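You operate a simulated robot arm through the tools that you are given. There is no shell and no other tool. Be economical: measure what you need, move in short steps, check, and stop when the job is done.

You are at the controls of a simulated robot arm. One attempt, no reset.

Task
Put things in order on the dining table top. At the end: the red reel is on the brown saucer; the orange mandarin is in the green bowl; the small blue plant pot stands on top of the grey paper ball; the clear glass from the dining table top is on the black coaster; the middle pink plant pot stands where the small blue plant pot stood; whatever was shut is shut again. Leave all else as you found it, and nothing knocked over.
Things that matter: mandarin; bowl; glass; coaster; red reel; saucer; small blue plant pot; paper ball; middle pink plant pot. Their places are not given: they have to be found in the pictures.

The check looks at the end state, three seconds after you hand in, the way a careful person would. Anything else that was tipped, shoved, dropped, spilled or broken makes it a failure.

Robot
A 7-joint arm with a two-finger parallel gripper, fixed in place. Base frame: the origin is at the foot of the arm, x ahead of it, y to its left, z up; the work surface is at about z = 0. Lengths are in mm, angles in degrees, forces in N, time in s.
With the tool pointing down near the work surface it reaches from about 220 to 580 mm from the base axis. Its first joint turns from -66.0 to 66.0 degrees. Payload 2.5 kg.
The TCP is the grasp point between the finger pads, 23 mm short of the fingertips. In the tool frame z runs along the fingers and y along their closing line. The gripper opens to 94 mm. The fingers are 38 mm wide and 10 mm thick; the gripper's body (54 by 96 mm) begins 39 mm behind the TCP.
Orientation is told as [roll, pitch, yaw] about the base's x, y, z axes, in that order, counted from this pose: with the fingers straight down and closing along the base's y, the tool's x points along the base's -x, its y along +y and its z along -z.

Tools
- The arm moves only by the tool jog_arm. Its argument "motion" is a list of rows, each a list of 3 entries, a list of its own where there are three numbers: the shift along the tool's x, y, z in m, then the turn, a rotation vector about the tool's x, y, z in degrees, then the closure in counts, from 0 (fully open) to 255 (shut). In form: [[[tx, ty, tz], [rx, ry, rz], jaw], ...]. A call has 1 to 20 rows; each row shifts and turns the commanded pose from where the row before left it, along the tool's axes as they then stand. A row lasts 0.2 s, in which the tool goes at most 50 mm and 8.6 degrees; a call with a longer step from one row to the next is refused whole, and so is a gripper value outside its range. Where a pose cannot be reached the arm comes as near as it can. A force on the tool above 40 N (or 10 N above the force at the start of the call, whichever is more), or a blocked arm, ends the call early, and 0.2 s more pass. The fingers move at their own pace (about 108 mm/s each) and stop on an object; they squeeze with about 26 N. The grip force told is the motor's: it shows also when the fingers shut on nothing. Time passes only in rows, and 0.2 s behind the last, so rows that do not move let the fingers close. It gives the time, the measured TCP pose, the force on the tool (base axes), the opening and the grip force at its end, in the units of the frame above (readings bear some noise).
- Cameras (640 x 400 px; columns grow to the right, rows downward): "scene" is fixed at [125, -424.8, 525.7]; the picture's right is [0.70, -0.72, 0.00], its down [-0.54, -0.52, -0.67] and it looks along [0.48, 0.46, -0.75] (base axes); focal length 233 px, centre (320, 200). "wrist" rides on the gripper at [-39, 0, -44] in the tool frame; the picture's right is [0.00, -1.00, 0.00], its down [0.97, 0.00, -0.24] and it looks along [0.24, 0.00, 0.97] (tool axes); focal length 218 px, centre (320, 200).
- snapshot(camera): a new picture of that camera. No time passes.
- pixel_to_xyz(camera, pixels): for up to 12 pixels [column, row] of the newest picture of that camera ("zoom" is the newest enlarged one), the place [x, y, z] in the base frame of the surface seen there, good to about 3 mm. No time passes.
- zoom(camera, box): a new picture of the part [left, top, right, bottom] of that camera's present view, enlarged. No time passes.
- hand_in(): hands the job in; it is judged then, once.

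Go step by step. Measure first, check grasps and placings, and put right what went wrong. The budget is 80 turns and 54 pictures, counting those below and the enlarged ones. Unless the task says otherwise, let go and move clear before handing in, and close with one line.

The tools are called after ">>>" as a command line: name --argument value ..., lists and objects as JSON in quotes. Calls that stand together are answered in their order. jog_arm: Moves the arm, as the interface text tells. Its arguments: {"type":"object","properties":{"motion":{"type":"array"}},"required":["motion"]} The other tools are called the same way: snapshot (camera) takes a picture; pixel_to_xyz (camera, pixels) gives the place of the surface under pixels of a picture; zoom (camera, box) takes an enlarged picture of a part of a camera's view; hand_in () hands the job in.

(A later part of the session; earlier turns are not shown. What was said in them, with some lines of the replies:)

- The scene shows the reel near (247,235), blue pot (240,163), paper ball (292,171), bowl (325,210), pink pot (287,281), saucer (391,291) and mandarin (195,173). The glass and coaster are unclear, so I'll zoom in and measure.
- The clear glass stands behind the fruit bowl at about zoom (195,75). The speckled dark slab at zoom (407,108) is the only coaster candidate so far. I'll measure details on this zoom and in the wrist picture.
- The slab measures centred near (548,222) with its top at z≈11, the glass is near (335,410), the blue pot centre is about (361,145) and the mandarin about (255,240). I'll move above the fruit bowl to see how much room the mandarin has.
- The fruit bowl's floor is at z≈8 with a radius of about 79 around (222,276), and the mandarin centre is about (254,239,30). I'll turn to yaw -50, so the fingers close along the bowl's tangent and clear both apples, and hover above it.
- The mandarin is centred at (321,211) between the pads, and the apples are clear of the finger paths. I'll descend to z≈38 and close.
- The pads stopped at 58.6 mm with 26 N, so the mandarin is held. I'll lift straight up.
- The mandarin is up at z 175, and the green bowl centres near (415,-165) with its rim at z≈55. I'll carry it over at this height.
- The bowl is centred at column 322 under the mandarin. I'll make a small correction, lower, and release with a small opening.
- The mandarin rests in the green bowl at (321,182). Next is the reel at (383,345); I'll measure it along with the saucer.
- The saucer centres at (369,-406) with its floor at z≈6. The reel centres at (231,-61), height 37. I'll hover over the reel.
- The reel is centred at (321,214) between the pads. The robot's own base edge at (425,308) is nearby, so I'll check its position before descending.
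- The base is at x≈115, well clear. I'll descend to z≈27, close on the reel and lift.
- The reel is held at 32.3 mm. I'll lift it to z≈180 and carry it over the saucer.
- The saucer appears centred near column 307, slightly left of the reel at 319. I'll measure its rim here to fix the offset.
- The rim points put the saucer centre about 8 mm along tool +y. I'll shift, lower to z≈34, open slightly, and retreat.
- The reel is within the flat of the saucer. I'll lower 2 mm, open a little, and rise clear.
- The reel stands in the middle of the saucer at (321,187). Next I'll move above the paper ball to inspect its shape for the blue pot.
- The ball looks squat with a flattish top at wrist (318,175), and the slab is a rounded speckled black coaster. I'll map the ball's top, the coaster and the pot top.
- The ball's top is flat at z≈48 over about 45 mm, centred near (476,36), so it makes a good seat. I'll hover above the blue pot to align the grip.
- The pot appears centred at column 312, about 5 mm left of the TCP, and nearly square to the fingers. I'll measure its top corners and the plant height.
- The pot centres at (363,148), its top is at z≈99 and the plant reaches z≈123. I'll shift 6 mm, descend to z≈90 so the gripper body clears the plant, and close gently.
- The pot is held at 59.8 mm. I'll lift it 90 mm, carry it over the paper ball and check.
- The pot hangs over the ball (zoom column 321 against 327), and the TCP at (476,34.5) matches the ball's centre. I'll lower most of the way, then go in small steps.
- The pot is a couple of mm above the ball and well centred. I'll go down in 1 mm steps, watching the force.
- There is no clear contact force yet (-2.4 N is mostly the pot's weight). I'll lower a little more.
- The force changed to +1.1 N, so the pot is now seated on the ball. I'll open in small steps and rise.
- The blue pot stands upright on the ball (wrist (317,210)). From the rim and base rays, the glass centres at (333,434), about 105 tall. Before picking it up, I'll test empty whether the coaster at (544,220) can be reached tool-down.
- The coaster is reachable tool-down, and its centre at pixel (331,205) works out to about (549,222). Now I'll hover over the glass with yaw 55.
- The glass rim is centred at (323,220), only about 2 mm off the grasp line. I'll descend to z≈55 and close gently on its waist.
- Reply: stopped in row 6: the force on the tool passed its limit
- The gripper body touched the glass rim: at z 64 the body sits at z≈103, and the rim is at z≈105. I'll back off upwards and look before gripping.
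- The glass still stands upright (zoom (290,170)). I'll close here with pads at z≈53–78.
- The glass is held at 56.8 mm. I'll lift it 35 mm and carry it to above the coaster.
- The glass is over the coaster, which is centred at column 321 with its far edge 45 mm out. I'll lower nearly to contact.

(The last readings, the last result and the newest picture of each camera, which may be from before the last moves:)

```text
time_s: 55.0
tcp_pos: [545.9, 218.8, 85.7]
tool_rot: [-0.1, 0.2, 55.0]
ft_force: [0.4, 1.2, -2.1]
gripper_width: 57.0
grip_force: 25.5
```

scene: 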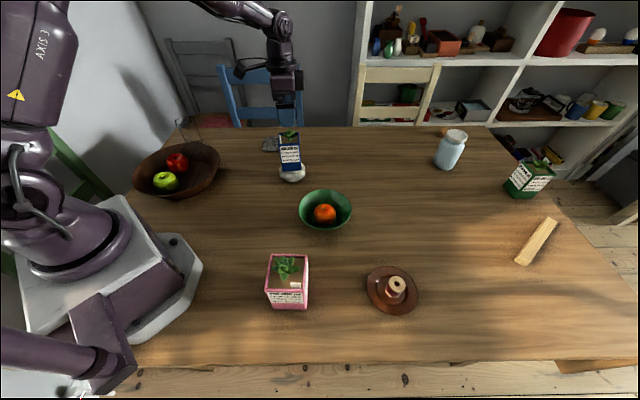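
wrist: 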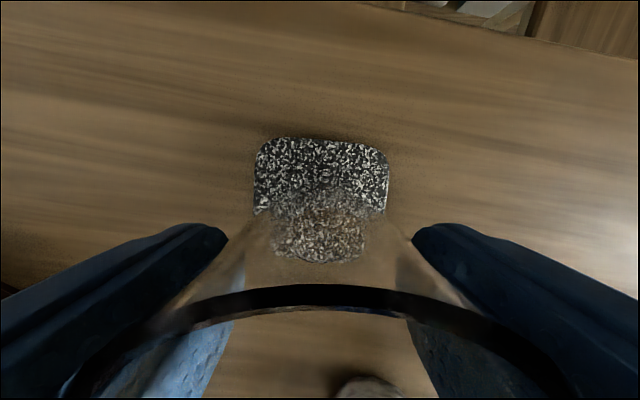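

>>> jog_arm --motion '[[[0, 0, 0.001], [0, 0, 0], 150], [[0, 0, 0], [0, 0, 0], 150]]'

>>> zoom --camera "scene" --box '[250, 100, 320, 160]'

```text
time_s: 55.6
tcp_pos: [547.1, 219.0, 85.6]
tool_rot: [-0.1, 0.1, 55.0]
ft_force: [-0.5, -0.8, 2.0]
gripper_width: 56.9
grip_force: 25.8
```

```text
6.67 times, centred on (285, 130) of scene
```

zoom: 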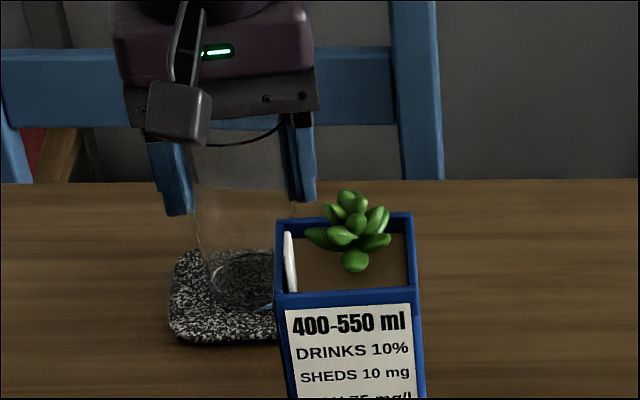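

The force went to +2 N with the base on the coaster. I'll release slowly and rise straight up.

>>> jog_arm --motion '[[[0, 0, 0], [0, 0, 0], 95], [[0, 0, 0], [0, 0, 0], 80], [[0, 0, 0], [0, 0, 0], 50], [[0, 0, 0], [0, 0, 0], 20], [[0, 0, 0], [0, 0, 0], 0], [[0, 0, -0.01], [0, 0, 0], 0], [[0, 0, -0.03], [0, 0, 0], 0], [[0.005, 0, -0.04], [0, 0, 0], 0], [[0.005, 0, -0.04], [0, 0, 0], 0], [[0, 0, 0], [0, 0, 0], 0]]'

>>> snapshot --camera "wrist"

```text
time_s: 57.8
tcp_pos: [545.4, 210.9, 204.2]
tool_rot: [-0.2, 0.1, 55.0]
ft_force: [-0.5, 0.5, -0.1]
gripper_width: 93.8
grip_force: 0.0
```

```text
19 pictures are left
```

wrist: 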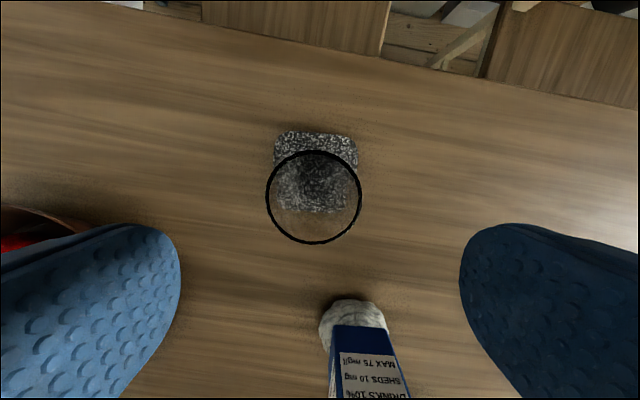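

The glass stands on the coaster at (313,197). Now I'll measure the pink pot's top corners from the scene camera.

>>> pixel_to_xyz --camera "scene" --pixels '[[271.5, 255.5], [306, 256], [304.5, 289.5], [267, 289], [288, 263], [287, 257], [306, 272], [269, 272], [286, 290], [300, 285]]'

```text
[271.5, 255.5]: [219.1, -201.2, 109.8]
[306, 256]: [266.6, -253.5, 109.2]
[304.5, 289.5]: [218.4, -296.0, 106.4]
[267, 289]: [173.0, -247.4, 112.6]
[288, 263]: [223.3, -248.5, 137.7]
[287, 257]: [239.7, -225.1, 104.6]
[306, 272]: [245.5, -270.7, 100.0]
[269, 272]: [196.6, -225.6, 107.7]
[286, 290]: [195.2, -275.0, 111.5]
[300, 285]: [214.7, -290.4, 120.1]
```

The pink pot's top centres at (219,-249), z≈110, plant to z≈138, and its sides suit a yaw of -48. I'll go there on the robot's side of the blue pot, rising first.

>>> jog_arm --motion '[[[0.0353, 0.0128, -0.008], [0, 0, 0], 0], [[0.0353, 0.0128, -0.008], [0, 0, 0], 0], [[0.0353, 0.0128, -0.008], [0, 0, 0], 0], [[0.0353, 0.0128, -0.008], [0, 0, 0], 0], [[0.0353, 0.0128, -0.008], [0, 0, 0], 0], [[0.0353, 0.0128, -0.008], [0, 0, 0], 0], [[0.0353, 0.0128, -0.008], [0, 0, 0], 0], [[0, 0, 0], [0, 0, 7.923], 0], [[0, 0, 0], [0, 0, 7.923], 0], [[0, 0, 0], [0, 0, 7.923], 0], [[0, 0, 0], [0, 0, 7.923], 0], [[0, 0, 0], [0, 0, 7.923], 0], [[0, 0, 0], [0, 0, 7.923], 0], [[0, 0, 0], [0, 0, 7.923], 0], [[0, 0, 0], [0, 0, 7.923], 0], [[0, 0, 0], [0, 0, 7.923], 0], [[0, 0, 0], [0, 0, 7.923], 0], [[0, 0, 0], [0, 0, 7.923], 0], [[0, 0, 0], [0, 0, 7.923], 0], [[0, 0, 0], [0, 0, 7.923], 0]]'

```text
time_s: 62.0
tcp_pos: [326.4, 60.3, 261.0]
tool_rot: [0.0, -0.1, -48.1]
ft_force: [-1.0, 0.1, -0.2]
gripper_width: 94.1
grip_force: 0.1
```

The arm is at (326,60,261), yaw -48. Next I'll travel to above the pink pot and look.

>>> jog_arm --motion '[[[-0.0195, -0.0361, 0], [0, 0, 0], 0], [[-0.0195, -0.0361, 0], [0, 0, 0], 0], [[-0.0195, -0.0361, 0], [0, 0, 0], 0], [[-0.0195, -0.0361, 0], [0, 0, 0], 0], [[-0.0195, -0.0361, 0.005], [0, 0, 0], 0], [[-0.0195, -0.0361, 0.01], [0, 0, 0], 0], [[-0.0195, -0.0361, 0.015], [0, 0, 0], 0], [[-0.0195, -0.0361, 0.015], [0, 0, 0], 0], [[0, 0, 0], [0, 0, 0], 0], [[0, 0, 0], [0, 0, 0], 0]]'

>>> snapshot --camera "wrist"

```text
time_s: 64.2
tcp_pos: [215.9, -250.6, 211.2]
tool_rot: [0.0, -0.1, -48.0]
ft_force: [-0.5, 0.3, -0.1]
gripper_width: 94.1
grip_force: 0.0
```

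```text
18 pictures are left
```

wrist: 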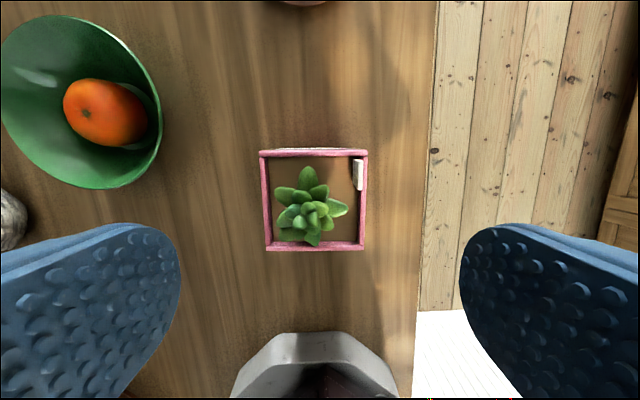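

The pot is at columns 260–367 and nearly square to the fingers. I'll measure for the exact centre and plant height.

>>> pixel_to_xyz --camera "wrist" --pixels '[[263, 154], [364, 154], [269, 247], [362, 246], [265, 200], [363, 200], [314, 153], [315, 246], [312, 206], [308, 175], [345, 208], [357, 175]]'

```text
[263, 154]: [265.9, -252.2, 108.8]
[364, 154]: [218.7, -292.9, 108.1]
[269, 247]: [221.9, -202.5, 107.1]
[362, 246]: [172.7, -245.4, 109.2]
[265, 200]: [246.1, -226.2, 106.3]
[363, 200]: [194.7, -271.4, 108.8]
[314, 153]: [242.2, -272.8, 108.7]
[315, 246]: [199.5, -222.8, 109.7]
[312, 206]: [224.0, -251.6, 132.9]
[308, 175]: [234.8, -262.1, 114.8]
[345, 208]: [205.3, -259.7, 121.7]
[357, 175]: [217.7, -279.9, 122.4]
```

The pot centre is (220.6,-248.5) with the plant top at about z 135. I'll shift 5 mm, descend to z≈105 and close.

>>> jog_arm --motion '[[[-0.0008, 0.0025, 0.01], [0, 0, 1], 0], [[-0.0008, 0.0024, 0.02], [0, 0, 0], 0], [[0, 0, 0.03], [0, 0, 0], 0], [[0, 0, 0.025], [0, 0, 0], 0], [[0, 0, 0.015], [0, 0, 0], 0], [[0, 0, 0.006], [0, 0, 0], 0], [[0, 0, 0], [0, 0, 0], 25], [[0, 0, 0], [0, 0, 0], 50], [[0, 0, 0], [0, 0, 0], 70], [[0, 0, 0], [0, 0, 0], 100], [[0, 0, 0], [0, 0, 0], 140], [[0, 0, 0], [0, 0, 0], 140]]'

```text
time_s: 66.8
tcp_pos: [219.3, -245.1, 108.2]
tool_rot: [0.1, -0.1, -49.0]
ft_force: [-0.5, -0.4, 0.0]
gripper_width: 71.8
grip_force: 26.3
```

The pink pot is held at 71.8 mm. I'll lift 90 mm and carry it to the blue pot's old place at (363,148), turning to yaw -40.

>>> jog_arm --motion '[[[0, 0, -0.01], [0, 0, 0], 140], [[0, 0, -0.025], [0, 0, 0], 140], [[0, 0, -0.03], [0, 0, 0], 140], [[0, 0, -0.025], [0, 0, 0], 140], [[0.0092, 0.01665, 0], [0, 0, 0], 140], [[0.0184, 0.0333, 0], [0, 0, 0], 140], [[0.0184, 0.0333, 0], [0, 0, 0], 140], [[0.0184, 0.0333, 0], [0, 0, 0], 140], [[0.0184, 0.0333, 0], [0, 0, 0], 140], [[0.0184, 0.0333, 0], [0, 0, 0], 140], [[0.0184, 0.0333, 0], [0, 0, 0], 140], [[0.0184, 0.0333, 0], [0, 0, 0], 140], [[0.0184, 0.0333, 0], [0, 0, 0], 140], [[0.0184, 0.0333, 0], [0, 0, 0], 140], [[0.0184, 0.0333, 0], [0, 0, 0], 140], [[0.0092, 0.01665, 0], [0, 0, 0], 140], [[0, 0, 0], [0, 0, -4.5], 140], [[0, 0, 0], [0, 0, -4.5], 140], [[0, 0, 0], [0, 0, 0], 140], [[0, 0, 0], [0, 0, 0], 140]]'

>>> snapshot --camera "wrist"

>>> snapshot --camera "scene"

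```text
time_s: 71.0
tcp_pos: [362.9, 148.5, 197.0]
tool_rot: [0.0, 0.0, -40.0]
ft_force: [-0.3, 0.5, -2.5]
gripper_width: 72.0
grip_force: 26.7
```

```text
17 pictures are left
```

wrist: 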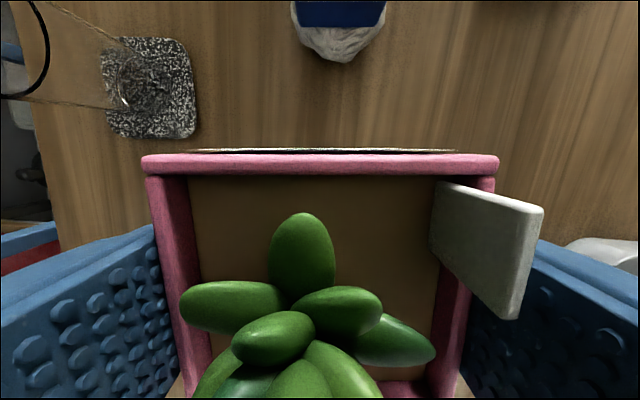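

```text
16 pictures are left
```

scene: 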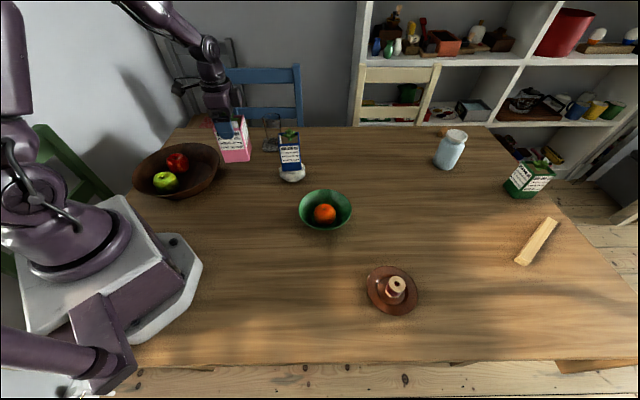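

The pink pot hangs centred (columns 141–499) over the old blue pot spot. I'll lower to just above the table.

>>> jog_arm --motion '[[[0, 0, 0.015], [0, 0, 0], 140], [[0, 0, 0.03], [0, 0, 0], 140], [[0, 0, 0.025], [0, 0, 0], 140], [[0, 0, 0.012], [0, 0, 0], 140], [[0, 0, 0.004], [0, 0, 0], 140], [[0, 0, 0], [0, 0, 0], 140]]'

>>> zoom --camera "scene" --box '[200, 110, 280, 200]'

```text
time_s: 72.4
tcp_pos: [364.6, 147.0, 114.4]
tool_rot: [0.1, -0.1, -40.0]
ft_force: [-0.2, 0.6, -2.1]
gripper_width: 71.9
grip_force: 25.9
```

```text
4.44 times, centred on (240, 155) of scene
```

zoom: 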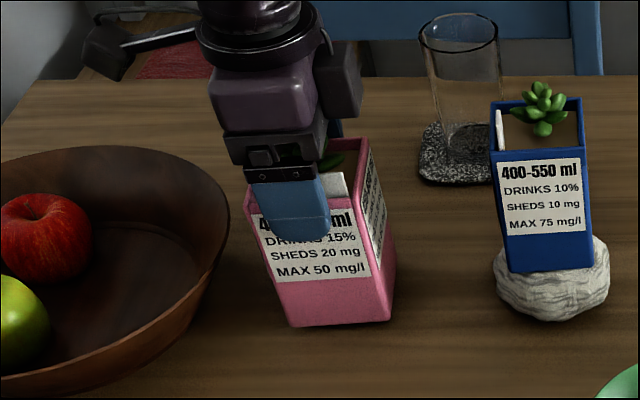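

The pot is a few mm above the table. I'll lower in small steps, watching the force.

>>> jog_arm --motion '[[[0, 0, 0.002], [0, 0, 0], 140], [[0, 0, 0.002], [0, 0, 0], 140], [[0, 0, 0], [0, 0, 0], 140]]'

```text
time_s: 73.2
tcp_pos: [365.0, 147.2, 111.0]
tool_rot: [0.0, -0.1, -40.0]
ft_force: [-0.7, 0.2, -2.3]
gripper_width: 71.7
grip_force: 26.5
```

>>> jog_arm --motion '[[[0, 0, 0.001], [0, 0, 0], 140], [[0, 0, 0.001], [0, 0, 0], 140], [[0, 0, 0], [0, 0, 0], 140]]'

```text
time_s: 74.0
tcp_pos: [364.0, 146.5, 108.2]
tool_rot: [0.0, -0.1, -40.0]
ft_force: [-6.3, -4.9, 20.0]
gripper_width: 71.8
grip_force: 26.3
```

There's firm contact at 20 N. I'll ease back half a mm, release slowly, and rise.

>>> jog_arm --motion '[[[0, 0, -0.0007], [0, 0, 0], 140], [[0, 0, 0], [0, 0, 0], 56], [[0, 0, 0], [0, 0, 0], 45], [[0, 0, 0], [0, 0, 0], 25], [[0, 0, 0], [0, 0, 0], 0], [[0, 0, 0], [0, 0, 0], 0], [[0, 0, -0.01], [0, 0, 0], 0], [[0, 0, -0.03], [0, 0, 0], 0], [[0, 0, -0.04], [0, 0, 0], 0], [[0, 0, -0.04], [0, 0, 0], 0], [[0, 0, -0.02], [0, 0, 0], 0], [[0, 0, 0], [0, 0, 0], 0]]'

>>> snapshot --camera "wrist"

>>> snapshot --camera "scene"

```text
time_s: 76.6
tcp_pos: [364.3, 147.0, 249.4]
tool_rot: [0.0, -0.1, -40.0]
ft_force: [0.7, 1.1, 0.5]
gripper_width: 94.1
grip_force: 0.0
```

```text
14 pictures are left
```

wrist: 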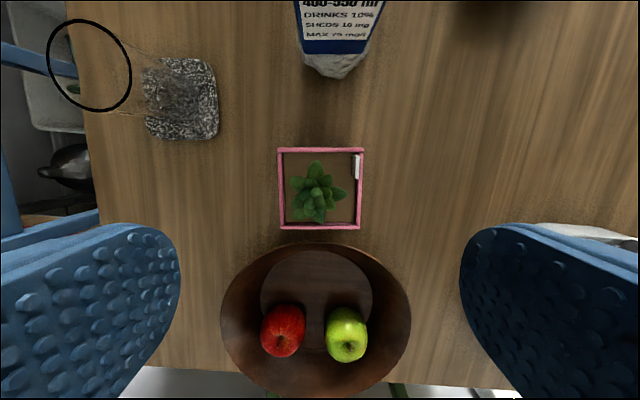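

```text
13 pictures are left
```

scene: 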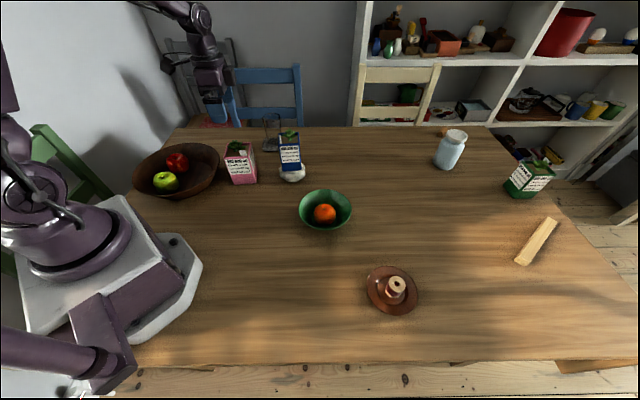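

All pieces look placed. I'll check the pink pot's centre against (363,148) and take one close look at the stacked pot and the glass.

>>> pixel_to_xyz --camera "wrist" --pixels '[[281, 190], [360, 190], [320, 151], [320, 227]]'

>>> zoom --camera "scene" --box '[130, 100, 340, 240]'

```text
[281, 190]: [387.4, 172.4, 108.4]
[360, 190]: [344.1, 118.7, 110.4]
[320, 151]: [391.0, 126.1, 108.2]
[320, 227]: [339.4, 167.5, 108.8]
```

```text
2.86 times, centred on (235, 170) of scene
```

zoom: 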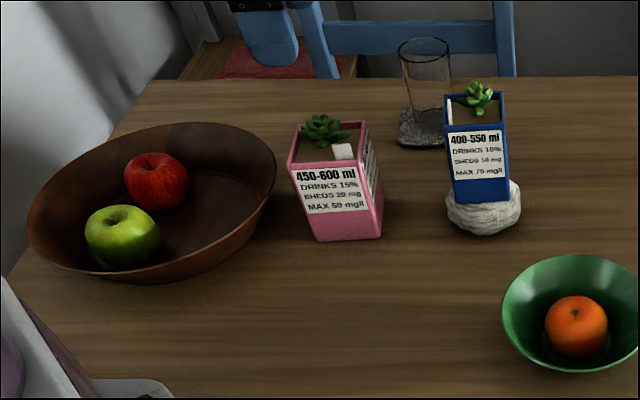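

The pink pot's centre is about (365,146), within 3 mm of the blue pot's old place. Everything is upright and the arm is clear, so I'm handing in.

>>> hand_in

```text
The job is handed in.
```

The job is handed in: the reel is on the saucer, the mandarin is in the green bowl, the blue pot is on the paper ball, the glass is on the coaster and the pink pot is in the blue pot's old place. I never opened anything, and the last pictures showed nothing knocked over.
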